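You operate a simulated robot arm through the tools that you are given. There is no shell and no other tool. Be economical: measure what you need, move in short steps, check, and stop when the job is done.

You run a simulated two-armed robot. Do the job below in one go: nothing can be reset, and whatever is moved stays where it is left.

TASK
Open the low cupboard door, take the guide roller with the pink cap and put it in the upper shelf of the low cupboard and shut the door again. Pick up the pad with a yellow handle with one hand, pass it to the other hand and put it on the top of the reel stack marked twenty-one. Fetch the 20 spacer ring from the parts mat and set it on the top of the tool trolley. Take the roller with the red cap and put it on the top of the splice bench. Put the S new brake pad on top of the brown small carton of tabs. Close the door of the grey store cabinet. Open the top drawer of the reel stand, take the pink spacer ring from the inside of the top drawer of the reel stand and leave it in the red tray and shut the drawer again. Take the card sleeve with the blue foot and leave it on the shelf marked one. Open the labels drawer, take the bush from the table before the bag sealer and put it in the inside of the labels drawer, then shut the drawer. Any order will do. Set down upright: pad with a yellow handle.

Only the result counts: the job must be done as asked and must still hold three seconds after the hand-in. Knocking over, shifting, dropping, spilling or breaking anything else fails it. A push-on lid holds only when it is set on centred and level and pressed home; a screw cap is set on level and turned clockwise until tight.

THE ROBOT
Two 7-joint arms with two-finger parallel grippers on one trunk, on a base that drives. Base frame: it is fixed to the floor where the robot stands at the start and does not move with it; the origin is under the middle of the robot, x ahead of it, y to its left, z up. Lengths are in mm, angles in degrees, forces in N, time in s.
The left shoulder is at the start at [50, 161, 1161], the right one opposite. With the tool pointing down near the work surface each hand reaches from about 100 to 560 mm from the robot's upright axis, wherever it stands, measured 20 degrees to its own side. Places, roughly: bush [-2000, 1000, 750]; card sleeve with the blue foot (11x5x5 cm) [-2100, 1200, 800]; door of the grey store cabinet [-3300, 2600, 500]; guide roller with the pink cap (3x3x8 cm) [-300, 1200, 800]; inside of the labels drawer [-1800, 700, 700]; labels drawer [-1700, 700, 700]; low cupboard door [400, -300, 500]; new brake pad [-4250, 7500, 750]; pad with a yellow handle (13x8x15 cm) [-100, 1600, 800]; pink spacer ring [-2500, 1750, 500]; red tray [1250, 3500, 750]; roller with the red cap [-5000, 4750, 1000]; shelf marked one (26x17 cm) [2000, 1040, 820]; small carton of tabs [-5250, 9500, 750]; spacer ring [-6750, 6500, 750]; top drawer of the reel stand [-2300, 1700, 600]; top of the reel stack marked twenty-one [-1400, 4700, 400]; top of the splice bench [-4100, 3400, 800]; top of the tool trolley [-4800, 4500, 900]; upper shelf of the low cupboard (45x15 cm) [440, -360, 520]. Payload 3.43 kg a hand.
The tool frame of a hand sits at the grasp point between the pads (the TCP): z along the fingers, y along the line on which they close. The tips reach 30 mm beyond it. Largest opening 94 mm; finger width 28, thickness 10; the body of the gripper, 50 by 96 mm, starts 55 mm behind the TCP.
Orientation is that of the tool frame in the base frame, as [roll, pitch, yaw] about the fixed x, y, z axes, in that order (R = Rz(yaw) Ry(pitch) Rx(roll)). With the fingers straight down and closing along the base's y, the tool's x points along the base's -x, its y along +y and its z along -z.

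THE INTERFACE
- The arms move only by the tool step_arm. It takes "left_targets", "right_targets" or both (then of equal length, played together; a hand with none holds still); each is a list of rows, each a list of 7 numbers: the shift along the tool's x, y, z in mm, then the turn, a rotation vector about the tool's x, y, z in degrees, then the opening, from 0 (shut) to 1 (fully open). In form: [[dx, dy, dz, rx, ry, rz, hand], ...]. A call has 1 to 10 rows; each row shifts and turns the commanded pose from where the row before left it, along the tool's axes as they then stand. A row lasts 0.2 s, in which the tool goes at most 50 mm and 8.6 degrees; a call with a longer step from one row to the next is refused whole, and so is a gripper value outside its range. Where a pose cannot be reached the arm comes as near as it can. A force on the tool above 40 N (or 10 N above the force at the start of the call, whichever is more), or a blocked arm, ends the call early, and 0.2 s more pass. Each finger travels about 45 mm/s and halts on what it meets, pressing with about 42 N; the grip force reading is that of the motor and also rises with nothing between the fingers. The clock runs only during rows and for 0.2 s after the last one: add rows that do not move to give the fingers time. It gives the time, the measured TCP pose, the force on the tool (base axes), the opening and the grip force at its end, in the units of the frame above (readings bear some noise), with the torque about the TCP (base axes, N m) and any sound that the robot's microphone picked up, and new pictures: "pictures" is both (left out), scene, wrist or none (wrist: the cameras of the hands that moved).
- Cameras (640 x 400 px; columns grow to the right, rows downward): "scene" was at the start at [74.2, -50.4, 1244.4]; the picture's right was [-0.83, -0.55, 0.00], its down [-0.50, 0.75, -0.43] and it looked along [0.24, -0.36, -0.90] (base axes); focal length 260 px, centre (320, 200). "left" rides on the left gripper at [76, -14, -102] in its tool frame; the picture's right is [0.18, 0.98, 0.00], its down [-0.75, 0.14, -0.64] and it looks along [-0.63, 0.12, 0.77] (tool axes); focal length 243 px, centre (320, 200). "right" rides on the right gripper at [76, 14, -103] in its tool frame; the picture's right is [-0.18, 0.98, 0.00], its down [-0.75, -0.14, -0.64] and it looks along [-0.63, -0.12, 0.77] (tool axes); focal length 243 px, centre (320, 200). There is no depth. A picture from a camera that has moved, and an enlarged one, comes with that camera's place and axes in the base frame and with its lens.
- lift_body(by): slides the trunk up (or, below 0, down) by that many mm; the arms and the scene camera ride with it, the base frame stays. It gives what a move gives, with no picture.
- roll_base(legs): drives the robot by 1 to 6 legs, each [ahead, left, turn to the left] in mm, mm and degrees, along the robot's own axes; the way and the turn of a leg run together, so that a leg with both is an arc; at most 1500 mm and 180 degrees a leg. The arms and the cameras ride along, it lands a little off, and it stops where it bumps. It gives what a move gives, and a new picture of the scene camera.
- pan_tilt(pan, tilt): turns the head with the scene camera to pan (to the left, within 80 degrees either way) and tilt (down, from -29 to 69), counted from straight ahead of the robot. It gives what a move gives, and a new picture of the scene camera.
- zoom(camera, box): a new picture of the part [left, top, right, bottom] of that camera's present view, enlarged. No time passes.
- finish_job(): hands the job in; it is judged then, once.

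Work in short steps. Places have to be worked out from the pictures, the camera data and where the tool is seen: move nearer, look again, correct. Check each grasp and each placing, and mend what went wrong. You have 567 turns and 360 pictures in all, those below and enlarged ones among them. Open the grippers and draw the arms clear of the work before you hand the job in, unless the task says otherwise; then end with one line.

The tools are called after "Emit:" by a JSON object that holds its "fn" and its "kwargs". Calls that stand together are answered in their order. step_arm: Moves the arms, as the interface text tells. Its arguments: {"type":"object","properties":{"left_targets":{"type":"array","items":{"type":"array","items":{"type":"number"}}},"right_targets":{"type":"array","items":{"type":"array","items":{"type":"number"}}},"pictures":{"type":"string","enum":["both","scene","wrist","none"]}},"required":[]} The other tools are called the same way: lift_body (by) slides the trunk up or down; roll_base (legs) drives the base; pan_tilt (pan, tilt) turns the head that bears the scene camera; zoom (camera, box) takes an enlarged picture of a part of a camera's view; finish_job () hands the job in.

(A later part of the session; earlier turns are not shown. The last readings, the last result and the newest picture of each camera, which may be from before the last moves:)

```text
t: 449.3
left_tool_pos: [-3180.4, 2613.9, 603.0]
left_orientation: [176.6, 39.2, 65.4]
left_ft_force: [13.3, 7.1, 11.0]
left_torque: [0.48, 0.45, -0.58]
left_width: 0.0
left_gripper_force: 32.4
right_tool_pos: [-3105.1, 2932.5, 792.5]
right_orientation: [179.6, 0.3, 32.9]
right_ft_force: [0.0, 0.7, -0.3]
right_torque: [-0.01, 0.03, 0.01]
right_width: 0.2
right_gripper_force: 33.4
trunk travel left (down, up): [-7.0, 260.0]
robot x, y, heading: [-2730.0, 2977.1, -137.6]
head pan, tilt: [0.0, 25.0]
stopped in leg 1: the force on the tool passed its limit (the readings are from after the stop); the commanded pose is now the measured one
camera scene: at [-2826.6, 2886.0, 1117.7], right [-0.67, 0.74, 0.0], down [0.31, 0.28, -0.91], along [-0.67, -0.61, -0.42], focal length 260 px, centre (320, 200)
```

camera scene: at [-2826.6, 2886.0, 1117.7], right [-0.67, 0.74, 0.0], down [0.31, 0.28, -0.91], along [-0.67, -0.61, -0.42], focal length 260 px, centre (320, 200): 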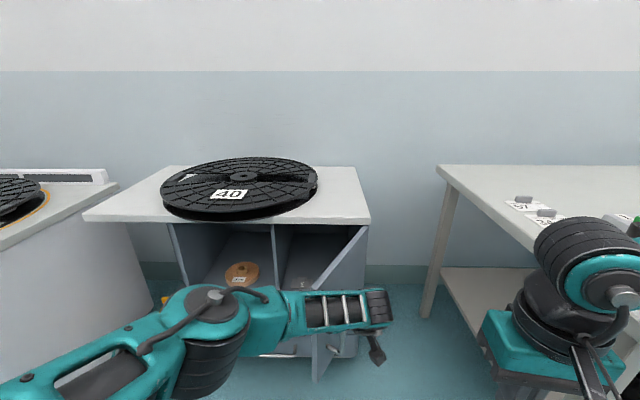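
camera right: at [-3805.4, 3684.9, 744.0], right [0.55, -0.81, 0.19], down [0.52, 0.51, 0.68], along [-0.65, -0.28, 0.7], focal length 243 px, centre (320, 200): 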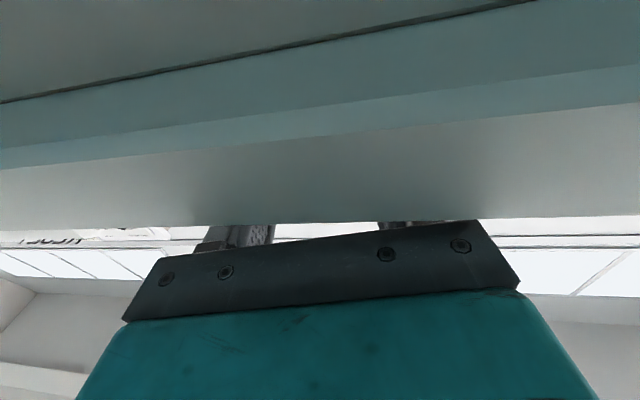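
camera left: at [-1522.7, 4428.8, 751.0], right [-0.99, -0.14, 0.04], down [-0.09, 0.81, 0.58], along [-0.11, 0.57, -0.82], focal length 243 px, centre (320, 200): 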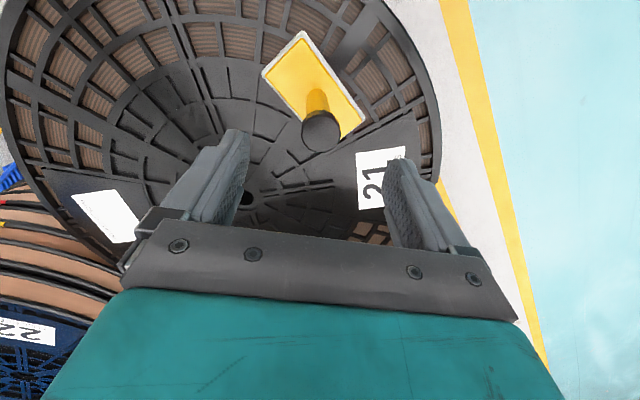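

Contact came sooner than expected; I look through the left wrist camera.

Emit:
{"fn": "step_arm", "kwargs": {"left_targets": [[0, 0, 0, 0, 0, 0, 0]], "pictures": "wrist"}}

```text
t: 449.7
left_tool_pos: [-3178.4, 2611.9, 602.8]
left_orientation: [176.5, 39.3, 65.4]
left_ft_force: [16.5, 7.3, 12.6]
left_torque: [0.33, 0.45, -0.65]
left_width: 0.0
left_gripper_force: 33.2
right_tool_pos: [-3104.9, 2931.9, 792.6]
right_orientation: [179.7, 0.3, 32.8]
right_ft_force: [-0.5, 0.0, -0.9]
right_torque: [0.02, 0.02, 0.02]
right_width: 0.1
right_gripper_force: 33.5
trunk travel left (down, up): [-7.0, 260.0]
robot x, y, heading: [-2728.1, 2969.2, -137.3]
head pan, tilt: [0.0, 25.0]
camera left: at [-3146.1, 2732.3, 633.3], right [0.97, -0.24, -0.07], down [0.02, -0.2, 0.98], along [-0.25, -0.95, -0.19], focal length 243 px, centre (320, 200)
```

left: 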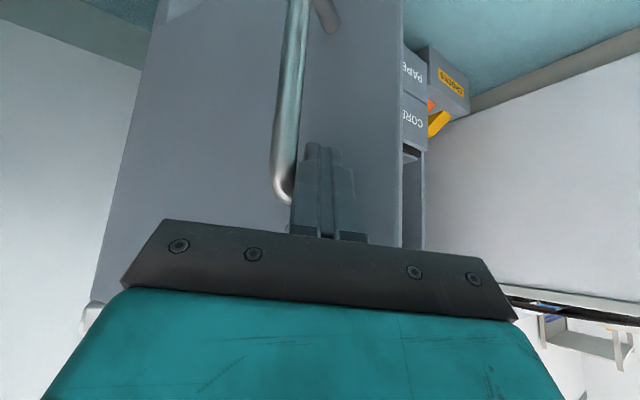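

The fingers are properly on the door's face near its free edge. I push with the arm along the closing arc in small steps.

Emit:
{"fn": "step_arm", "kwargs": {"left_targets": [[-6, 6, 5, 0, 0, 0, 0], [-6, 6, 5, 0, 0, 0, 0], [-6, 7, 5, 0, 0, 0, 0], [-6, 7, 5, 0, 0, 0, 0], [-7, 7, 6, 0, 0, 0, 0], [-7, 7, 6, 0, 0, 0, 0], [-8, 6, 6.5, 0, 0, 0, 0], [-8, 6, 6.5, 0, 0, 0, 0], [-8, 6, 6.5, 0, 0, 0, 0], [-8, 6, 6.5, 0, 0, 0, 0]], "pictures": "scene"}}

```text
t: 451.9
left_tool_pos: [-3155.5, 2502.5, 603.3]
left_orientation: [176.4, 39.2, 65.5]
left_ft_force: [-0.4, -0.1, 0.4]
left_torque: [0.03, 0.04, -0.04]
left_width: 0.1
left_gripper_force: 33.6
right_tool_pos: [-3105.8, 2931.0, 792.0]
right_orientation: [179.6, 0.2, 32.9]
right_ft_force: [0.2, 0.4, 0.3]
right_torque: [-0.05, 0.05, 0.04]
right_width: 0.0
right_gripper_force: 33.5
trunk travel left (down, up): [-7.0, 260.0]
robot x, y, heading: [-2730.7, 2974.8, -137.7]
head pan, tilt: [0.0, 25.0]
camera scene: at [-2828.1, 2885.1, 1117.7], right [-0.67, 0.74, 0.0], down [0.31, 0.28, -0.91], along [-0.67, -0.61, -0.42], focal length 260 px, centre (320, 200)
```

scene: 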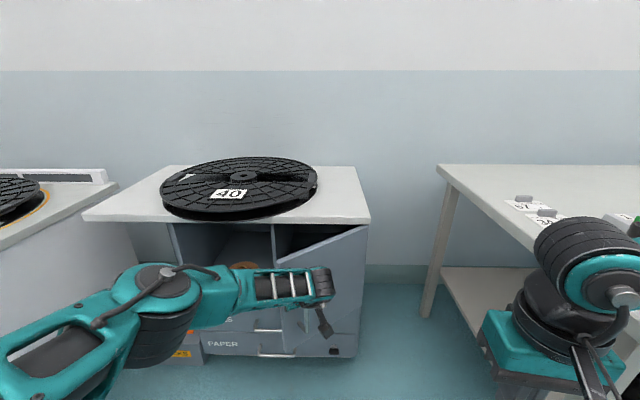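

Door now about 30° open; I keep pushing, mostly forward.

Emit:
{"fn": "step_arm", "kwargs": {"left_targets": [[-9, 2, 7.5, 0, 0, 0, 0], [-9, 2, 7.5, 0, 0, 0, 0], [-9, 2, 7.5, 0, 0, 0, 0], [-9, 1, 7.5, 0, 0, 0, 0], [-9, 1, 7.5, 0, 0, 0, 0], [-9, 0, 7.5, 0, 0, 0, 0], [-9, 0, 7.5, 0, 0, 0, 0], [-9, -1, 7.5, 0, 0, 0, 0], [-9, -2, 7.5, 0, 0, 0, 0], [-9, -2, 7.5, 0, 0, 0, 0]], "pictures": "scene"}}

```text
t: 454.1
left_tool_pos: [-3157.8, 2429.7, 603.1]
left_orientation: [176.4, 39.2, 65.3]
left_ft_force: [-0.2, 0.2, 0.1]
left_torque: [-0.01, 0.03, 0.02]
left_width: 0.0
left_gripper_force: 33.1
left hand out of reach, approached as far as the arm can: row 5, 6, 7, 8, 9, 10
right_tool_pos: [-3106.4, 2931.2, 791.7]
right_orientation: [179.6, 0.1, 32.8]
right_ft_force: [-0.1, -0.4, -0.5]
right_torque: [0.01, 0.01, 0.03]
right_width: 0.0
right_gripper_force: 33.1
trunk travel left (down, up): [-7.0, 260.0]
robot x, y, heading: [-2730.6, 2971.4, -137.6]
head pan, tilt: [0.0, 25.0]
camera scene: at [-2828.2, 2885.1, 1117.7], right [-0.67, 0.74, 0.0], down [0.31, 0.28, -0.91], along [-0.67, -0.61, -0.42], focal length 260 px, centre (320, 200)
```

scene: 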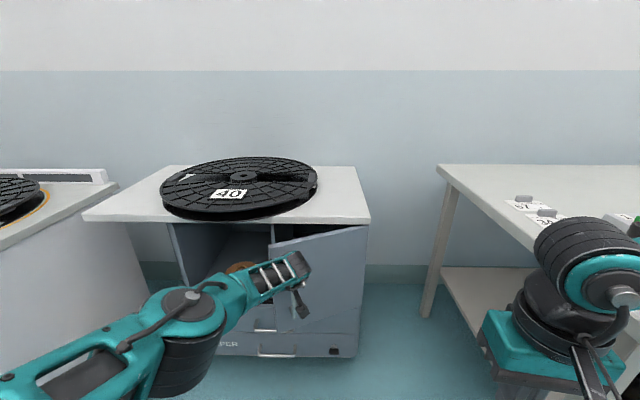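

About 15° left. I nudge the base forward in small legs.

Emit:
{"fn": "roll_base", "kwargs": {"legs": [[40, 0, 0], [40, 0, 0]]}}

```text
t: 455.6
left_tool_pos: [-3207.8, 2360.2, 603.3]
left_orientation: [175.1, 39.6, 66.0]
left_ft_force: [-0.1, 0.1, -0.5]
left_torque: [0.02, 0.01, 0.03]
left_width: 0.1
left_gripper_force: 33.1
right_tool_pos: [-3165.1, 2874.8, 791.2]
right_orientation: [179.5, 0.2, 33.0]
right_ft_force: [-0.4, -0.9, 0.0]
right_torque: [0.0, 0.0, -0.01]
right_width: 0.2
right_gripper_force: 33.1
trunk travel left (down, up): [-7.0, 260.0]
robot x, y, heading: [-2791.7, 2917.3, -137.2]
head pan, tilt: [0.0, 25.0]
stopped in leg 2: the force on the tool passed its limit (the readings are from after the stop); the commanded pose is now the measured one
camera scene: at [-2887.3, 2829.8, 1117.7], right [-0.68, 0.74, 0.0], down [0.31, 0.29, -0.91], along [-0.67, -0.61, -0.42], focal length 260 px, centre (320, 200)
```

scene: 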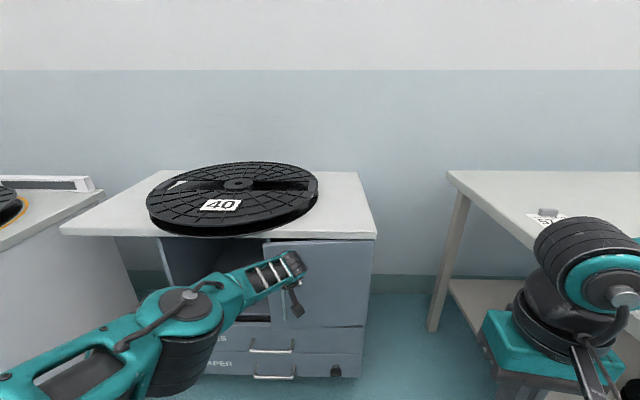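

Looks shut with the push meeting a firm stop. I back off 100 mm and check by zoom.

Emit:
{"fn": "roll_base", "kwargs": {"legs": [[-150, 0, 0]]}}

Emit:
{"fn": "zoom", "kwargs": {"camera": "scene", "box": [180, 180, 400, 350]}}

```text
t: 457.0
left_tool_pos: [-3096.5, 2462.2, 604.0]
left_orientation: [175.0, 39.6, 66.0]
left_ft_force: [0.1, -0.3, 0.4]
left_torque: [0.01, 0.01, -0.01]
left_width: 0.3
left_gripper_force: 32.5
right_tool_pos: [-3055.6, 2975.1, 791.7]
right_orientation: [179.6, 0.1, 33.2]
right_ft_force: [-1.2, 0.0, 0.5]
right_torque: [0.03, 0.03, 0.0]
right_width: 0.2
right_gripper_force: 33.4
trunk travel left (down, up): [-7.0, 260.0]
robot x, y, heading: [-2682.4, 3018.5, -137.1]
head pan, tilt: [0.0, 25.0]
camera scene: at [-2777.7, 2930.3, 1117.7], right [-0.68, 0.74, 0.0], down [0.31, 0.29, -0.91], along [-0.67, -0.61, -0.42], focal length 260 px, centre (320, 200)
```

scene: 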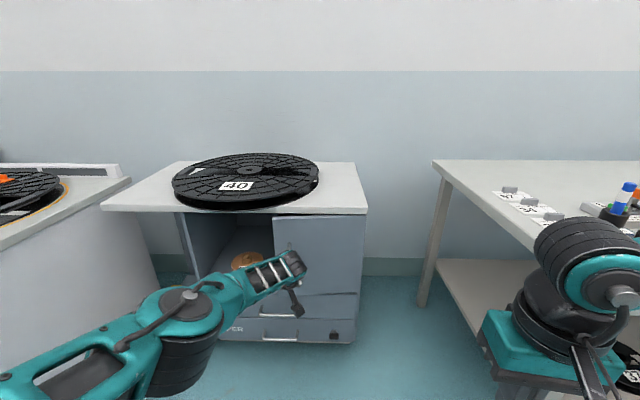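

```text
2.35 times, centred on (290, 265) of scene
camera zoom: at [-2777.7, 2930.3, 1117.7], right [-0.68, 0.74, 0.0], down [0.31, 0.29, -0.91], along [-0.67, -0.61, -0.42], focal length 612 px, centre (391, 47)
```

zoom: 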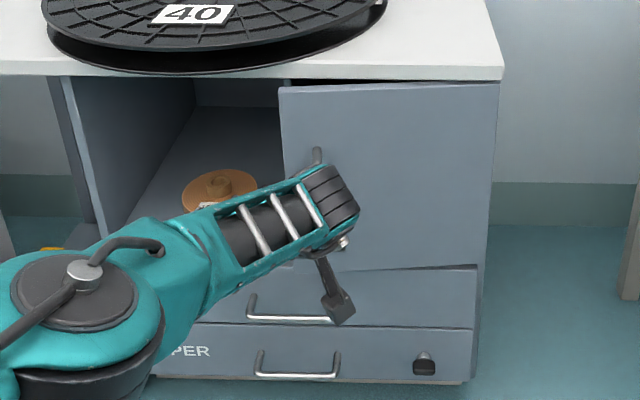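

A few degrees remain. I go back to contact and press with the arm.

Emit:
{"fn": "roll_base", "kwargs": {"legs": [[125, 0, 0]]}}

Emit:
{"fn": "step_arm", "kwargs": {"left_targets": [[-6, 0, 5, 0, 0, 0, 0], [-6, 0, 5, 0, 0, 0, 0], [-6, 0, 5, 0, 0, 0, 0], [-4, 0, 3, 0, 0, 0, 0], [-4, 0, 3, 0, 0, 0, 0], [-4, 0, 3, 0, 0, 0, 0], [-4, 0, 3, 0, 0, 0, 0], [-4, 0, 3, 0, 0, 0, 0]], "pictures": "wrist"}}

```text
t: 458.2
left_tool_pos: [-3188.6, 2378.1, 603.0]
left_orientation: [175.2, 39.6, 66.0]
left_ft_force: [0.4, 0.7, -0.3]
left_torque: [0.0, 0.02, 0.01]
left_width: 0.0
left_gripper_force: 33.5
right_tool_pos: [-3146.5, 2891.3, 791.5]
right_orientation: [179.6, 0.2, 33.1]
right_ft_force: [0.2, 0.0, -0.2]
right_torque: [0.0, -0.01, 0.0]
right_width: 0.1
right_gripper_force: 32.8
trunk travel left (down, up): [-7.0, 260.0]
robot x, y, heading: [-2769.4, 2934.8, -137.5]
head pan, tilt: [0.0, 25.0]
camera scene: at [-2869.1, 2846.4, 1117.6], right [-0.68, 0.74, 0.0], down [0.31, 0.29, -0.91], along [-0.67, -0.61, -0.42], focal length 260 px, centre (320, 200)
```

scene: 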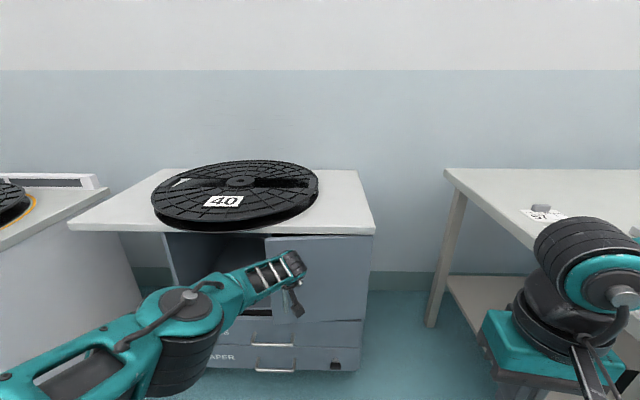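

```text
t: 460.1
left_tool_pos: [-3172.6, 2345.3, 603.9]
left_orientation: [175.2, 39.6, 66.1]
left_ft_force: [0.3, 1.2, 0.0]
left_torque: [0.0, 0.0, 0.0]
left_width: 0.0
left_gripper_force: 33.0
left hand out of reach, approached as far as the arm can: row 1, 2, 3, 4, 5, 6, 7, 8
right_tool_pos: [-3147.0, 2892.1, 792.3]
right_orientation: [179.6, 0.2, 33.1]
right_ft_force: [-0.3, -0.1, -0.3]
right_torque: [-0.04, -0.05, 0.02]
right_width: 0.1
right_gripper_force: 33.3
trunk travel left (down, up): [-7.0, 260.0]
robot x, y, heading: [-2773.3, 2934.8, -137.5]
head pan, tilt: [0.0, 25.0]
camera left: at [-3142.5, 2467.4, 633.7], right [0.97, -0.22, -0.05], down [0.01, -0.19, 0.98], along [-0.23, -0.96, -0.18], focal length 243 px, centre (320, 200)
```

left: 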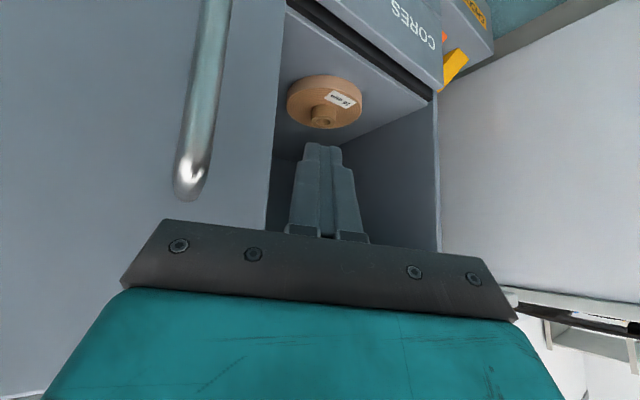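

The hand slid left past the door's edge. I pull it back and right, bring the base nearer, and push again.

Emit:
{"fn": "step_arm", "kwargs": {"left_targets": [[30, -20, -25, 0, 0, 0, 0], [30, -30, -25, 0, 0, 0, 0], [15, -30, -12, 0, 0, 0, 0]], "pictures": "wrist"}}

```text
t: 460.9
left_tool_pos: [-3213.4, 2466.5, 598.9]
left_orientation: [175.1, 39.6, 66.1]
left_ft_force: [-0.5, -0.7, -0.1]
left_torque: [0.04, -0.02, 0.01]
left_width: 0.1
left_gripper_force: 33.2
right_tool_pos: [-3148.2, 2891.4, 790.5]
right_orientation: [179.7, 0.2, 33.2]
right_ft_force: [-0.1, 0.1, 0.0]
right_torque: [-0.02, -0.02, 0.01]
right_width: 0.2
right_gripper_force: 33.4
trunk travel left (down, up): [-7.0, 260.0]
robot x, y, heading: [-2770.1, 2935.3, -137.3]
head pan, tilt: [0.0, 25.0]
camera left: at [-3183.6, 2587.3, 627.8], right [0.97, -0.22, -0.05], down [0.01, -0.18, 0.98], along [-0.23, -0.96, -0.18], focal length 243 px, centre (320, 200)
```

left: 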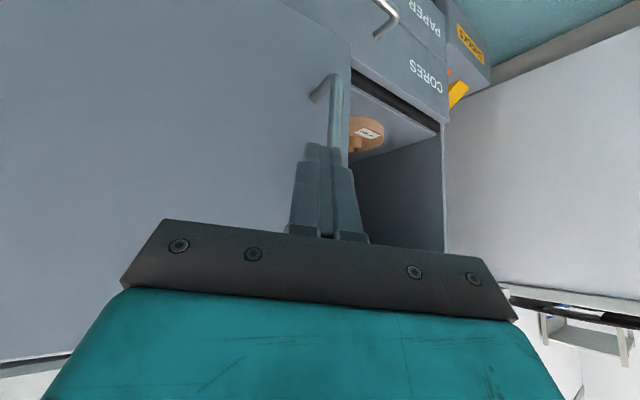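

The fingers now face the handle by the free edge. I nudge the base forward in small legs.

Emit:
{"fn": "roll_base", "kwargs": {"legs": [[40, -10, 0], [15, -5, 0], [15, -5, 0], [15, -5, 0]]}}

Emit:
{"fn": "zoom", "kwargs": {"camera": "scene", "box": [180, 200, 400, 370]}}

```text
t: 462.8
left_tool_pos: [-3292.7, 2427.2, 597.8]
left_orientation: [175.1, 39.6, 66.0]
left_ft_force: [-0.5, -0.8, -0.6]
left_torque: [-0.02, 0.0, -0.01]
left_width: 0.1
left_gripper_force: 33.1
right_tool_pos: [-3226.8, 2852.5, 791.3]
right_orientation: [179.6, 0.3, 33.1]
right_ft_force: [-0.5, -0.3, 0.8]
right_torque: [0.0, -0.05, 0.03]
right_width: 0.2
right_gripper_force: 33.3
trunk travel left (down, up): [-7.0, 260.0]
robot x, y, heading: [-2850.7, 2897.3, -137.2]
head pan, tilt: [0.0, 25.0]
camera scene: at [-2948.5, 2807.4, 1117.6], right [-0.68, 0.74, 0.0], down [0.31, 0.29, -0.91], along [-0.67, -0.61, -0.42], focal length 260 px, centre (320, 200)
```

scene: 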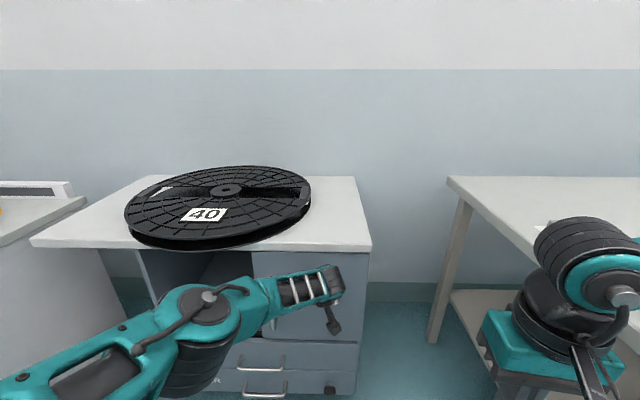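

```text
2.35 times, centred on (290, 285) of scene
camera zoom: at [-2948.5, 2807.4, 1117.6], right [-0.68, 0.74, 0.0], down [0.31, 0.29, -0.91], along [-0.67, -0.61, -0.42], focal length 612 px, centre (391, 0)
```

zoom: 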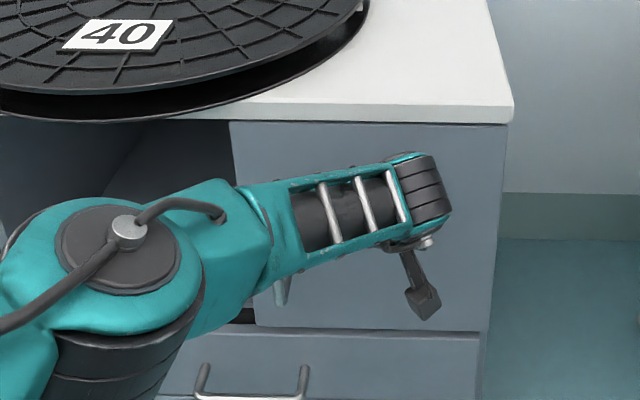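

It seems flush now. One more gentle push, then I back off and verify.

Emit:
{"fn": "roll_base", "kwargs": {"legs": [[15, 0, 0], [15, 0, 0]]}}

Emit:
{"fn": "roll_base", "kwargs": {"legs": [[-350, 0, 0]]}}

Emit:
{"fn": "zoom", "kwargs": {"camera": "scene", "box": [180, 160, 380, 310]}}

```text
t: 464.0
left_tool_pos: [-3307.4, 2412.7, 599.3]
left_orientation: [174.4, 39.3, 66.1]
left_ft_force: [9.9, 6.9, 10.0]
left_torque: [-0.13, 0.01, 0.13]
left_width: 0.0
left_gripper_force: 33.4
right_tool_pos: [-3244.3, 2835.8, 791.9]
right_orientation: [179.6, 0.4, 33.1]
right_ft_force: [0.1, 0.0, 0.3]
right_torque: [0.01, 0.04, 0.01]
right_width: 0.0
right_gripper_force: 32.9
trunk travel left (down, up): [-7.0, 260.0]
robot x, y, heading: [-2869.1, 2879.1, -137.5]
head pan, tilt: [0.0, 25.0]
stopped in leg 2: the force on the tool passed its limit (the readings are from after the stop); the commanded pose is now the measured one
camera scene: at [-2964.8, 2792.1, 1117.8], right [-0.68, 0.74, 0.0], down [0.31, 0.29, -0.91], along [-0.67, -0.61, -0.42], focal length 260 px, centre (320, 200)
```

scene: 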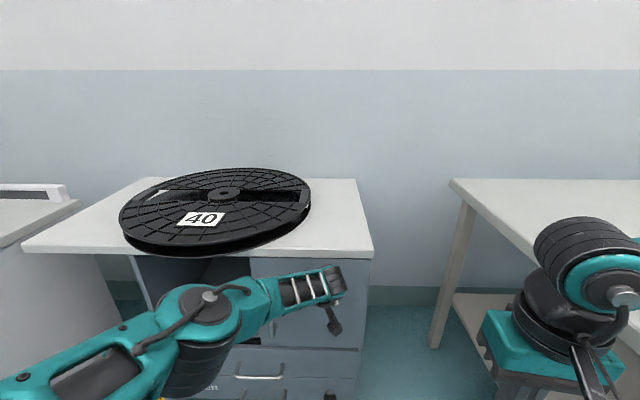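

```text
t: 466.3
left_tool_pos: [-3053.6, 2648.0, 597.4]
left_orientation: [174.4, 39.3, 66.1]
left_ft_force: [0.4, 0.1, -0.5]
left_torque: [-0.01, -0.03, 0.01]
left_width: 0.0
left_gripper_force: 33.8
right_tool_pos: [-2988.9, 3070.6, 791.8]
right_orientation: [179.6, 0.2, 33.1]
right_ft_force: [0.7, 0.7, -0.3]
right_torque: [0.02, -0.02, -0.02]
right_width: 0.1
right_gripper_force: 32.2
trunk travel left (down, up): [-7.0, 260.0]
robot x, y, heading: [-2614.9, 3115.9, -137.4]
head pan, tilt: [0.0, 25.0]
camera scene: at [-2711.1, 3025.6, 1117.7], right [-0.68, 0.74, 0.0], down [0.31, 0.29, -0.91], along [-0.67, -0.61, -0.42], focal length 260 px, centre (320, 200)
```

scene: 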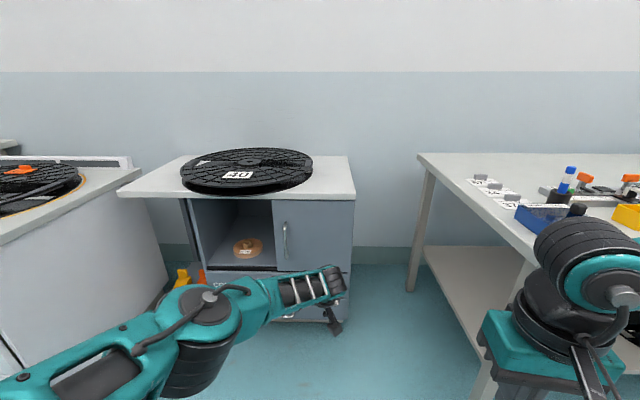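

```text
2.67 times, centred on (280, 235) of scene
camera zoom: at [-2711.1, 3025.6, 1117.7], right [-0.68, 0.74, 0.0], down [0.31, 0.29, -0.91], along [-0.67, -0.61, -0.42], focal length 694 px, centre (427, 107)
```

zoom: 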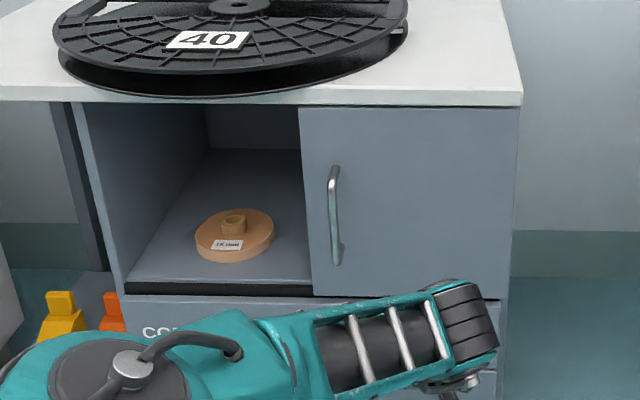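

Door fully closed. Next, the labels drawer and bush. I raise the trunk, back into the aisle and strafe to face that bench.

Emit:
{"fn": "lift_body", "kwargs": {"by": 200}}

Emit:
{"fn": "roll_base", "kwargs": {"legs": [[-250, 0, 0], [0, 1000, 0], [0, 900, 0]]}}

```text
t: 468.5
left_tool_pos: [-3054.0, 2646.6, 798.8]
left_orientation: [174.6, 39.3, 66.1]
left_ft_force: [-0.5, -0.1, -0.6]
left_torque: [0.0, 0.01, 0.01]
left_width: 0.0
left_gripper_force: 33.2
right_tool_pos: [-2989.5, 3071.8, 990.4]
right_orientation: [179.6, 0.3, 33.1]
right_ft_force: [0.3, 0.0, -0.3]
right_torque: [0.04, 0.0, 0.0]
right_width: 0.2
right_gripper_force: 32.8
trunk travel left (down, up): [-207.0, 60.0]
robot x, y, heading: [-2614.8, 3113.1, -137.5]
head pan, tilt: [0.0, 25.0]
```

```text
t: 479.4
left_tool_pos: [-1570.7, 1422.9, 797.0]
left_orientation: [174.5, 39.3, 66.8]
left_ft_force: [-0.5, 0.0, 0.0]
left_torque: [-0.02, -0.01, -0.03]
left_width: 0.0
left_gripper_force: 32.6
right_tool_pos: [-1512.0, 1846.9, 992.1]
right_orientation: [179.6, 0.2, 33.7]
right_ft_force: [0.2, 0.6, 0.4]
right_torque: [0.03, -0.01, 0.03]
right_width: 0.0
right_gripper_force: 33.1
trunk travel left (down, up): [-207.0, 60.0]
robot x, y, heading: [-1137.3, 1897.3, -136.6]
head pan, tilt: [0.0, 25.0]
camera scene: at [-1233.1, 1805.2, 1317.7], right [-0.69, 0.73, 0.0], down [0.31, 0.29, -0.91], along [-0.66, -0.62, -0.42], focal length 260 px, centre (320, 200)
```

scene: 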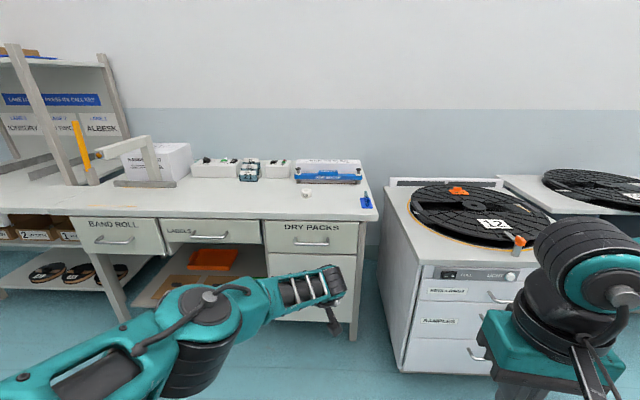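

I see BAND ROLL, LABELS, DRY PACKS drawers, the sealer, and the reel stand at right. Zoom on the table and drawers.

Emit:
{"fn": "zoom", "kwargs": {"camera": "scene", "box": [150, 140, 390, 290]}}

```text
2.67 times, centred on (270, 215) of scene
camera zoom: at [-1233.1, 1805.2, 1317.7], right [-0.69, 0.73, 0.0], down [0.31, 0.29, -0.91], along [-0.66, -0.62, -0.42], focal length 694 px, centre (453, 160)
```

zoom: 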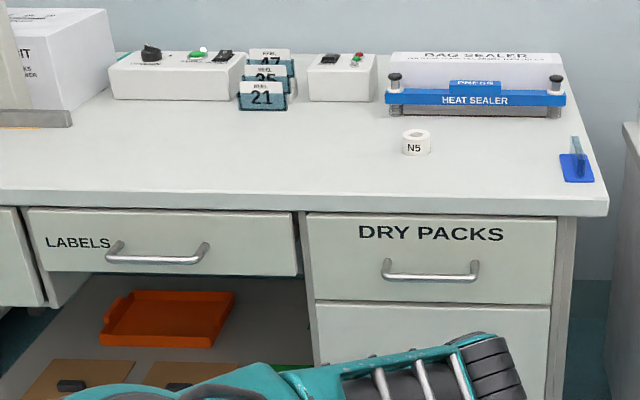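

Bush "N5", the sleeve with blue foot and the LABELS handle are located. To grip the horizontal drawer handle from above I need the hand yawed 90°; I test whether the right hand can yaw the other way.

Emit:
{"fn": "step_arm", "kwargs": {"right_targets": [[0, 0, 0, 0, 0, 8.5, 0], [0, 0, 0, 0, 0, 8.5, 0], [0, 0, 0, 0, 0, 8.5, 0], [0, 0, 0, 0, 0, 8.5, 0], [0, 0, 0, 0, 0, 8.5, 0], [0, 0, 0, 0, 0, 8.5, 0], [0, 0, 0, 0, 0, 8.5, 0], [0, 0, 0, 0, 0, 8.5, 0], [0, 0, 0, 0, 0, 8.5, 0]], "pictures": "none"}}

```text
t: 481.4
left_tool_pos: [-1570.4, 1422.2, 796.7]
left_orientation: [174.5, 39.3, 66.8]
left_ft_force: [-0.7, -0.6, -0.1]
left_torque: [-0.02, -0.04, -0.03]
left_width: 0.2
left_gripper_force: 33.1
right_tool_pos: [-1511.8, 1846.9, 990.8]
right_orientation: [179.7, -0.3, -42.9]
right_ft_force: [0.0, -0.1, 0.2]
right_torque: [0.0, -0.02, 0.01]
right_width: 0.2
right_gripper_force: 32.7
trunk travel left (down, up): [-207.0, 60.0]
robot x, y, heading: [-1141.2, 1896.2, -136.8]
head pan, tilt: [0.0, 25.0]
```

That works (ψ≈−86°). I raise and retract the left hand, lean the right hand 40° so it approaches the handle from the front, and drive to the labels drawer.

Emit:
{"fn": "step_arm", "kwargs": {"left_targets": [[10, 0, -47, 0, 0, 0, 0], [10, 0, -47, 0, 0, 0, 0], [10, 0, -47, 0, 0, 0, 0], [10, 0, -47, 0, 0, 0, 0], [0, 0, 0, 0, 0, 0, 0]], "right_targets": [[0, 15, 0, -8, 0, 0, 0.33], [0, 15, 0, -8, 0, 0, 0.33], [0, 15, 0, -8, 0, 0, 0.33], [0, 15, 0, -8, 0, 0, 0.33], [0, 15, 0, -8, 0, 0, 0.33]], "pictures": "none"}}

Emit:
{"fn": "roll_base", "kwargs": {"legs": [[0, 700, 0], [550, 0, 0]]}}

```text
t: 482.6
left_tool_pos: [-1527.2, 1569.7, 917.0]
left_orientation: [174.5, 39.4, 66.9]
left_ft_force: [0.6, 0.5, 0.2]
left_torque: [0.0, -0.02, 0.01]
left_width: 0.0
left_gripper_force: 33.0
right_tool_pos: [-1572.8, 1780.4, 1010.0]
right_orientation: [139.7, -0.3, -42.6]
right_ft_force: [0.2, -0.8, 0.3]
right_torque: [-0.01, -0.01, -0.01]
right_width: 30.9
right_gripper_force: 0.0
right hand out of reach, approached as far as the arm can: row 4, 5
trunk travel left (down, up): [-207.0, 60.0]
robot x, y, heading: [-1141.3, 1895.8, -136.9]
head pan, tilt: [0.0, 25.0]
```

```text
t: 485.0
left_tool_pos: [-1310.1, 1279.4, 917.1]
left_orientation: [174.2, 39.3, 65.7]
left_ft_force: [-0.2, 0.5, 0.2]
left_torque: [-0.03, -0.02, -0.02]
left_width: 0.1
left_gripper_force: 32.6
right_tool_pos: [-1351.9, 1495.3, 1010.1]
right_orientation: [139.7, -0.5, -43.6]
right_ft_force: [-0.7, 0.0, -0.2]
right_torque: [0.0, -0.01, 0.02]
right_width: 31.1
right_gripper_force: 0.1
trunk travel left (down, up): [-207.0, 60.0]
robot x, y, heading: [-909.3, 1605.3, -137.6]
head pan, tilt: [0.0, 25.0]
stopped in leg 1: the robot was blocked; the commanded pose is now the measured one
camera scene: at [-1011.6, 1513.4, 1317.6], right [-0.67, 0.74, 0.0], down [0.31, 0.28, -0.91], along [-0.67, -0.61, -0.42], focal length 260 px, centre (320, 200)
```

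scene: 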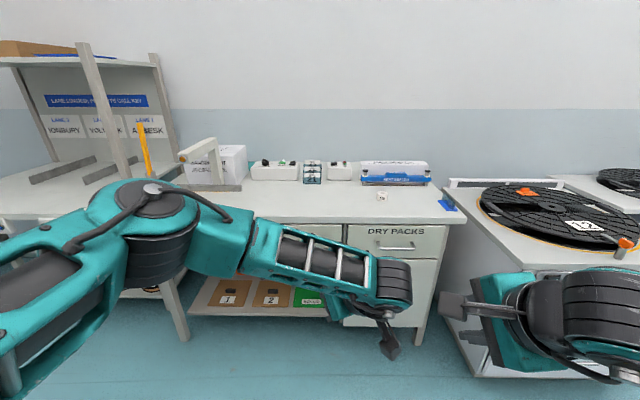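

Blocked by the corner of the first table behind-left, so I go forward first, then left.

Emit:
{"fn": "roll_base", "kwargs": {"legs": [[0, -30, 0], [420, 0, 0], [0, 390, 0], [120, 0, 0]]}}

Emit:
{"fn": "step_arm", "kwargs": {"right_targets": [[0, 0, 0, 0, 0, 0, 0.33]], "pictures": "wrist"}}

```text
t: 490.9
left_tool_pos: [-1462.8, 643.4, 915.6]
left_orientation: [174.3, 39.2, 66.0]
left_ft_force: [-0.9, 0.3, -0.1]
left_torque: [0.02, 0.0, -0.02]
left_width: 0.0
left_gripper_force: 33.3
right_tool_pos: [-1506.8, 859.7, 1009.9]
right_orientation: [139.7, -0.4, -43.5]
right_ft_force: [-0.7, 0.4, 0.4]
right_torque: [0.0, -0.01, 0.02]
right_width: 30.9
right_gripper_force: 0.0
trunk travel left (down, up): [-207.0, 60.0]
robot x, y, heading: [-1070.4, 966.3, -137.5]
head pan, tilt: [0.0, 25.0]
camera scene: at [-1166.5, 877.9, 1317.5], right [-0.68, 0.74, 0.0], down [0.31, 0.29, -0.91], along [-0.67, -0.61, -0.42], focal length 260 px, centre (320, 200)
```

scene: 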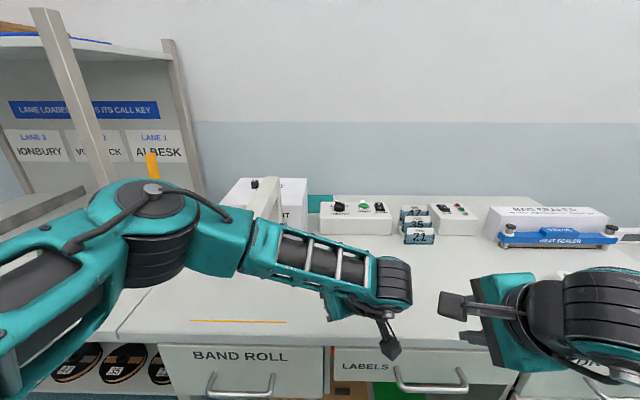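

```text
t: 491.3
left_tool_pos: [-1463.9, 644.5, 916.6]
left_orientation: [174.4, 39.3, 66.0]
left_ft_force: [0.8, -0.9, 0.2]
left_torque: [0.02, 0.0, -0.02]
left_width: 0.1
left_gripper_force: 33.4
right_tool_pos: [-1505.0, 859.7, 1010.2]
right_orientation: [139.6, -0.4, -43.3]
right_ft_force: [0.8, 0.0, -0.3]
right_torque: [-0.02, 0.03, -0.03]
right_width: 30.7
right_gripper_force: 0.1
trunk travel left (down, up): [-207.0, 60.0]
robot x, y, heading: [-1068.9, 964.8, -137.3]
head pan, tilt: [0.0, 25.0]
camera right: at [-1412.0, 847.7, 1097.6], right [-0.65, -0.42, 0.63], down [-0.19, 0.9, 0.39], along [-0.73, 0.14, -0.67], focal length 243 px, centre (320, 200)
```

right: 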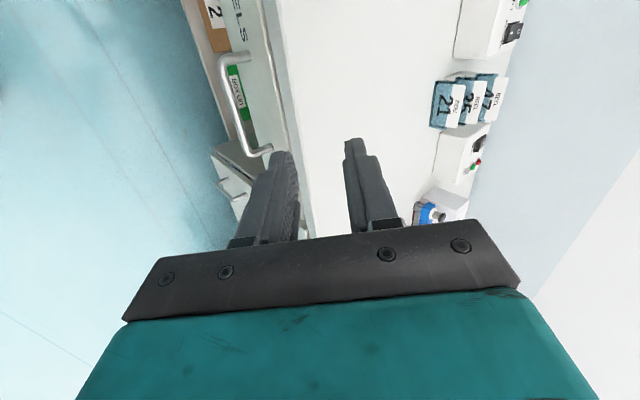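

Combining views, the LABELS handle is at about (-1580,829,713). I bring the right hand to a pose 80 mm before it.

Emit:
{"fn": "step_arm", "kwargs": {"right_targets": [[-4.7, -22.5, 32.5, 0, 0, 0, 0.45], [-4.7, -22.5, 32.5, 0, 0, 0, 0.45], [-4.7, -22.5, 32.5, 0, 0, 0, 0.45], [-4.7, -22.5, 32.5, 0, 0, 0, 0.45], [-4.7, -22.5, 32.5, 0, 0, 0, 0.45], [-4.7, -22.5, 32.5, 0, 0, 0, 0.45]], "pictures": "wrist"}}

```text
t: 492.7
left_tool_pos: [-1462.6, 643.1, 916.4]
left_orientation: [174.2, 39.3, 66.0]
left_ft_force: [0.8, -0.7, -0.1]
left_torque: [0.02, 0.01, -0.01]
left_width: 0.1
left_gripper_force: 33.2
right_tool_pos: [-1533.9, 868.2, 839.3]
right_orientation: [139.5, -1.4, -42.1]
right_ft_force: [-0.3, 0.6, 0.6]
right_torque: [0.02, -0.03, 0.05]
right_width: 42.2
right_gripper_force: 0.0
right hand out of reach, approached as far as the arm can: row 5, 6
trunk travel left (down, up): [-207.0, 60.0]
robot x, y, heading: [-1070.0, 967.7, -137.5]
head pan, tilt: [0.0, 25.0]
camera right: at [-1442.0, 859.8, 928.0], right [-0.65, -0.42, 0.63], down [-0.21, 0.9, 0.38], along [-0.73, 0.11, -0.68], focal length 243 px, centre (320, 200)
```

right: 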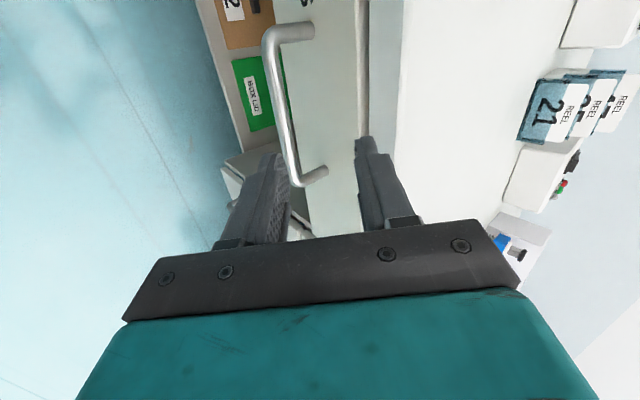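

Handle refined to (-1582,823,690). The arm needs a lower trunk; I raise/retract the left hand, lower the trunk 130.

Emit:
{"fn": "step_arm", "kwargs": {"left_targets": [[5, 0, -47, 0, 0, 0, 0], [5, 0, -47, 0, 0, 0, 0], [0, 0, -40, 0, 0, 0, 0], [-20, 0, -30, 0, 0, 0, 0]], "pictures": "none"}}

Emit:
{"fn": "lift_body", "kwargs": {"by": -125}}

Emit:
{"fn": "step_arm", "kwargs": {"right_targets": [[0, 5, 10, 0, 0, 0, 0.45], [0, 5, 10, 0, 0, 0, 0.45]], "pictures": "wrist"}}

```text
t: 493.7
left_tool_pos: [-1437.9, 738.7, 1049.3]
left_orientation: [174.3, 39.3, 66.1]
left_ft_force: [0.6, 0.9, -1.1]
left_torque: [0.01, -0.01, -0.01]
left_width: 0.0
left_gripper_force: 33.0
right_tool_pos: [-1534.9, 867.7, 839.1]
right_orientation: [139.4, -1.4, -42.1]
right_ft_force: [0.4, -0.4, 0.2]
right_torque: [-0.02, 0.0, -0.07]
right_width: 42.2
right_gripper_force: 0.1
trunk travel left (down, up): [-207.0, 60.0]
robot x, y, heading: [-1068.7, 964.7, -137.2]
head pan, tilt: [0.0, 25.0]
```

```text
t: 495.3
left_tool_pos: [-1438.1, 737.8, 924.8]
left_orientation: [174.4, 39.3, 66.1]
left_ft_force: [-0.8, -0.3, 0.0]
left_torque: [0.01, 0.0, 0.01]
left_width: 0.0
left_gripper_force: 32.4
right_tool_pos: [-1535.5, 867.2, 714.4]
right_orientation: [139.5, -1.3, -42.3]
right_ft_force: [0.2, 1.1, -0.7]
right_torque: [0.02, 0.03, -0.03]
right_width: 42.1
right_gripper_force: 0.0
trunk travel left (down, up): [-82.0, 185.0]
robot x, y, heading: [-1069.7, 962.3, -137.5]
head pan, tilt: [0.0, 25.0]
```

```text
t: 495.9
left_tool_pos: [-1439.0, 738.9, 925.0]
left_orientation: [174.4, 39.3, 66.0]
left_ft_force: [0.5, 0.4, 0.8]
left_torque: [0.01, 0.02, 0.01]
left_width: 0.0
left_gripper_force: 32.8
right_tool_pos: [-1547.8, 854.7, 703.8]
right_orientation: [139.8, -1.4, -42.2]
right_ft_force: [10.5, 11.4, 0.5]
right_torque: [-0.16, 0.15, -0.21]
right_width: 36.0
right_gripper_force: 0.0
trunk travel left (down, up): [-82.0, 185.0]
robot x, y, heading: [-1068.1, 966.7, -137.6]
head pan, tilt: [0.0, 25.0]
camera right: at [-1454.4, 844.8, 793.4], right [-0.65, -0.42, 0.63], down [-0.22, 0.9, 0.38], along [-0.73, 0.11, -0.68], focal length 243 px, centre (320, 200)
```

right: 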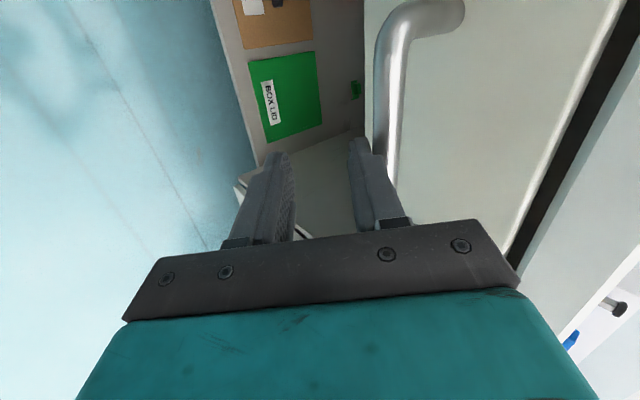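

The bar is 28 mm above the fingers' mid-line. I back off, shift up-forward, and advance so the bar enters between the fingers.

Emit:
{"fn": "step_arm", "kwargs": {"right_targets": [[0, 0, -18, 0, 0, 0, 0.45], [0, 15, 0, 0, 0, 0, 0.45], [0, 14, 0, 0, 0, 0, 0.45], [0, 0, 18, 0, 0, 0, 0.45], [0, 0, 15, 0, 0, 0, 0.45], [0, 0, 12, 0, 0, 0, 0.45]], "pictures": "wrist"}}

```text
t: 496.6
left_tool_pos: [-1438.5, 738.8, 923.9]
left_orientation: [174.3, 39.2, 65.9]
left_ft_force: [0.1, -0.3, 0.3]
left_torque: [0.02, 0.02, 0.0]
left_width: 0.0
left_gripper_force: 32.8
right_tool_pos: [-1543.8, 859.7, 719.0]
right_orientation: [142.3, -1.3, -42.5]
right_ft_force: [12.0, 17.0, -8.4]
right_torque: [0.17, -0.3, -0.34]
right_width: 30.6
right_gripper_force: 0.1
trunk travel left (down, up): [-82.0, 185.0]
robot x, y, heading: [-1071.5, 964.5, -137.5]
head pan, tilt: [0.0, 25.0]
stopped in row 3 (right hand): the force on the tool passed its limit (the readings are from after the stop); the commanded pose is now the measured one
camera right: at [-1453.1, 847.4, 809.9], right [-0.67, -0.44, 0.6], down [-0.22, 0.89, 0.4], along [-0.71, 0.14, -0.69], focal length 243 px, centre (320, 200)
```

right: 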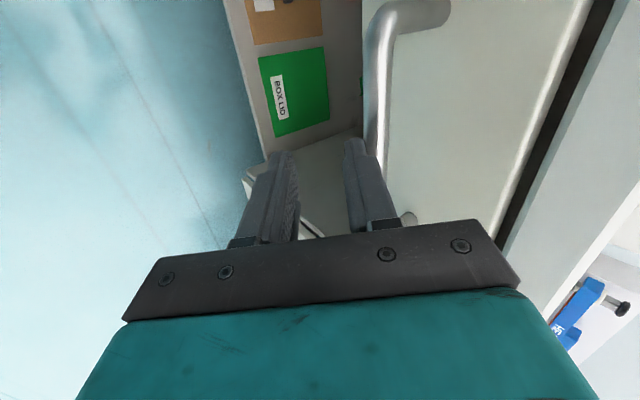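

I back off further (55 mm) before shifting up.

Emit:
{"fn": "step_arm", "kwargs": {"right_targets": [[0, -6, -15, 0, 0, 0, 0.5], [0, 0, -25, 0, 0, 0, 0.5], [0, 0, -20, -2, 0, 0, 0.5], [0, 20, 0, 0, 0, 0, 0.5], [0, 20, 0, 0, 0, 0, 0.5]], "pictures": "wrist"}}

```text
t: 497.8
left_tool_pos: [-1439.0, 738.2, 923.3]
left_orientation: [174.2, 39.3, 65.9]
left_ft_force: [0.1, -0.1, 0.0]
left_torque: [0.03, 0.02, 0.0]
left_width: 0.0
left_gripper_force: 33.1
right_tool_pos: [-1538.8, 865.2, 791.4]
right_orientation: [139.3, -1.4, -42.3]
right_ft_force: [0.0, -0.1, 0.0]
right_torque: [-0.02, 0.04, 0.02]
right_width: 47.1
right_gripper_force: 0.0
trunk travel left (down, up): [-82.0, 185.0]
robot x, y, heading: [-1070.3, 966.5, -137.6]
head pan, tilt: [0.0, 25.0]
camera right: at [-1445.6, 856.9, 880.5], right [-0.65, -0.42, 0.63], down [-0.21, 0.9, 0.38], along [-0.73, 0.11, -0.67], focal length 243 px, centre (320, 200)
```

right: 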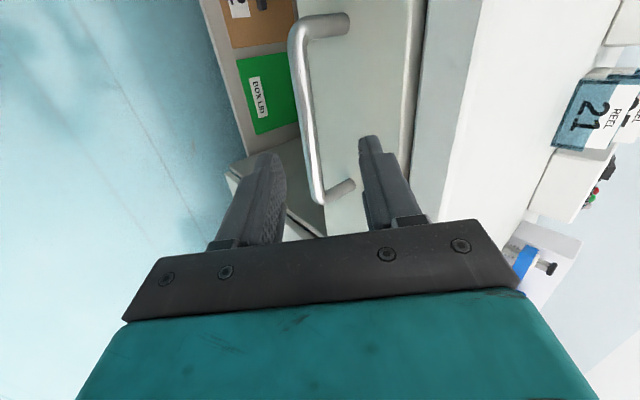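

Now the bar is centred between the fingers. I advance 85 mm along the tool and look.

Emit:
{"fn": "step_arm", "kwargs": {"right_targets": [[0, -3, 30, 0, 0, 0, 0.5], [0, -3, 30, 0, 0, 0, 0.5], [0, -2, 25, 0, 0, 0, 0.5]], "pictures": "wrist"}}

```text
t: 498.6
left_tool_pos: [-1436.0, 739.8, 925.4]
left_orientation: [174.3, 39.4, 66.0]
left_ft_force: [0.2, 0.3, 0.2]
left_torque: [0.0, 0.0, 0.01]
left_width: 0.0
left_gripper_force: 32.8
right_tool_pos: [-1570.0, 830.1, 722.2]
right_orientation: [139.2, -1.4, -42.3]
right_ft_force: [6.9, 9.0, 10.2]
right_torque: [-0.25, 0.39, -0.19]
right_width: 46.3
right_gripper_force: 0.1
trunk travel left (down, up): [-82.0, 185.0]
robot x, y, heading: [-1069.1, 965.9, -137.6]
head pan, tilt: [0.0, 25.0]
camera right: at [-1476.6, 821.2, 811.8], right [-0.65, -0.42, 0.64], down [-0.21, 0.9, 0.38], along [-0.73, 0.11, -0.67], focal length 243 px, centre (320, 200)
```

right: 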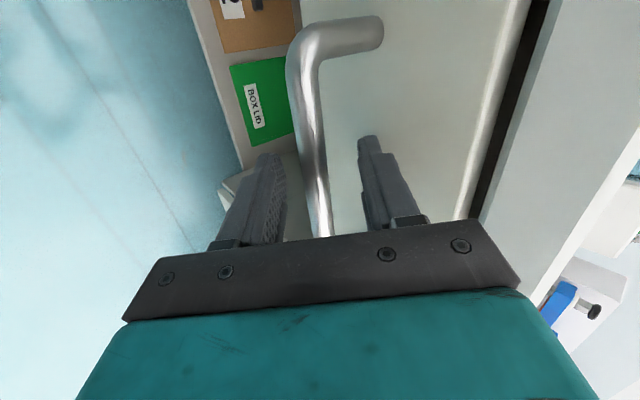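

Bar is between the fingers with the upper tip touching the drawer face. I close on it.

Emit:
{"fn": "step_arm", "kwargs": {"right_targets": [[0, 0, -3, 0, 0, 0, 0.2], [0, 0, 0, 0, 0, 0, 0], [0, 0, 0, 0, 0, 0, 0], [0, 0, 0, 0, 0, 0, 0]], "pictures": "none"}}

```text
t: 499.6
left_tool_pos: [-1437.4, 739.1, 924.8]
left_orientation: [174.3, 39.2, 66.0]
left_ft_force: [0.0, 0.2, 0.7]
left_torque: [-0.01, -0.04, -0.02]
left_width: 0.0
left_gripper_force: 33.4
right_tool_pos: [-1568.8, 831.9, 722.5]
right_orientation: [139.6, -1.6, -42.4]
right_ft_force: [5.0, 2.8, -7.6]
right_torque: [-0.28, -0.37, -0.97]
right_width: 19.3
right_gripper_force: 45.4
trunk travel left (down, up): [-82.0, 185.0]
robot x, y, heading: [-1068.8, 967.4, -137.5]
head pan, tilt: [0.0, 25.0]
```

Handle gripped. I pull the drawer open by backing the base in short legs.

Emit:
{"fn": "roll_base", "kwargs": {"legs": [[-50, 0, 0], [-60, 0, 0], [-60, 0, 0], [-60, 0, 0]]}}

```text
t: 502.2
left_tool_pos: [-1266.9, 892.6, 924.1]
left_orientation: [174.5, 39.2, 66.1]
left_ft_force: [-0.4, 0.3, 0.2]
left_torque: [0.02, 0.01, -0.01]
left_width: 0.0
left_gripper_force: 33.0
right_tool_pos: [-1397.0, 983.3, 725.9]
right_orientation: [139.1, -1.6, -42.0]
right_ft_force: [18.9, -19.1, 3.9]
right_torque: [-0.33, -0.26, -1.08]
right_width: 15.9
right_gripper_force: 44.6
trunk travel left (down, up): [-82.0, 185.0]
robot x, y, heading: [-898.4, 1119.6, -137.8]
head pan, tilt: [0.0, 25.0]
camera scene: at [-994.5, 1032.7, 1192.8], right [-0.67, 0.74, 0.0], down [0.31, 0.29, -0.91], along [-0.67, -0.61, -0.42], focal length 260 px, centre (320, 200)
```

scene: 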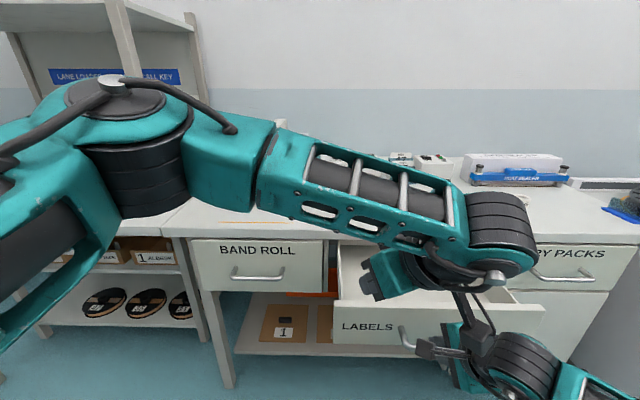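

Drawer is open about 230 mm. I release, draw the hand back, and level it to point down.

Emit:
{"fn": "step_arm", "kwargs": {"right_targets": [[0, 0, 0, 0, 0, 0, 0.5], [0, 0, 0, 0, 0, 0, 0.7], [0, 0, 0, 0, 0, 0, 0.7], [0, 0, -30, 0, 0, 0, 0.7], [0, 0, -40, 0, 0, 0, 0.7], [0, 0, -40, 8, 0, 0, 0.7], [0, 0, -30, 8, 0, 0, 0.7], [0, 0, -20, 8, 0, 0, 0.7], [0, 0, -20, 8, 0, 0, 0.7], [0, 0, -20, 7, 0, 0, 0.7]], "pictures": "none"}}

Emit:
{"fn": "lift_body", "kwargs": {"by": 150}}

Emit:
{"fn": "roll_base", "kwargs": {"legs": [[-60, 0, 0], [0, -430, 0], [240, 0, 0]]}}

```text
t: 503.9
left_tool_pos: [-1270.2, 891.8, 930.1]
left_orientation: [175.4, 39.4, 67.0]
left_ft_force: [2.3, -0.2, 0.8]
left_torque: [0.24, 0.04, -0.23]
left_width: 0.2
left_gripper_force: 33.0
right_tool_pos: [-1342.2, 1056.6, 829.8]
right_orientation: [157.7, -0.7, -42.4]
right_ft_force: [-1.8, 1.1, -0.8]
right_torque: [-0.05, -0.04, -0.01]
right_width: 65.5
right_gripper_force: 0.1
trunk travel left (down, up): [-82.0, 185.0]
robot x, y, heading: [-895.5, 1122.5, -137.8]
head pan, tilt: [0.0, 25.0]
stopped in row 8 (left hand): the force on the tool passed its limit (the readings are from after the stop); the commanded pose is now the measured one
```

```text
t: 505.7
left_tool_pos: [-1271.1, 893.6, 1080.5]
left_orientation: [175.4, 39.2, 66.9]
left_ft_force: [4.2, -2.5, 5.2]
left_torque: [0.86, 0.02, -0.74]
left_width: 0.2
left_gripper_force: 32.7
right_tool_pos: [-1342.5, 1056.5, 978.8]
right_orientation: [157.7, -0.6, -42.4]
right_ft_force: [-4.8, 2.3, -5.9]
right_torque: [-0.22, -0.11, 0.15]
right_width: 66.1
right_gripper_force: 0.1
trunk travel left (down, up): [-232.0, 35.0]
robot x, y, heading: [-894.6, 1123.8, -137.7]
head pan, tilt: [0.0, 25.0]
```

```text
t: 510.2
left_tool_pos: [-1692.5, 1088.7, 1078.6]
left_orientation: [175.3, 39.2, 66.8]
left_ft_force: [7.4, -2.5, 8.7]
left_torque: [1.32, -0.02, -0.93]
left_width: 0.0
left_gripper_force: 33.0
right_tool_pos: [-1764.2, 1250.6, 977.9]
right_orientation: [157.7, -0.7, -42.3]
right_ft_force: [-6.4, 2.9, -8.6]
right_torque: [-0.08, 0.01, 0.04]
right_width: 66.0
right_gripper_force: 0.1
trunk travel left (down, up): [-232.0, 35.0]
robot x, y, heading: [-1321.4, 1314.3, -137.4]
head pan, tilt: [0.0, 25.0]
camera scene: at [-1418.2, 1228.2, 1342.6], right [-0.68, 0.74, 0.0], down [0.31, 0.29, -0.91], along [-0.67, -0.61, -0.42], focal length 260 px, centre (320, 200)
```

scene: 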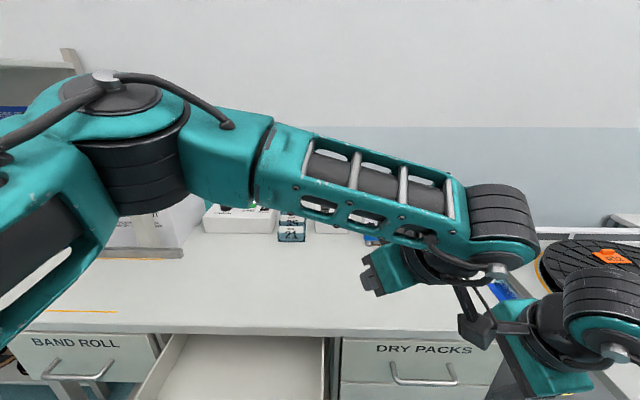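

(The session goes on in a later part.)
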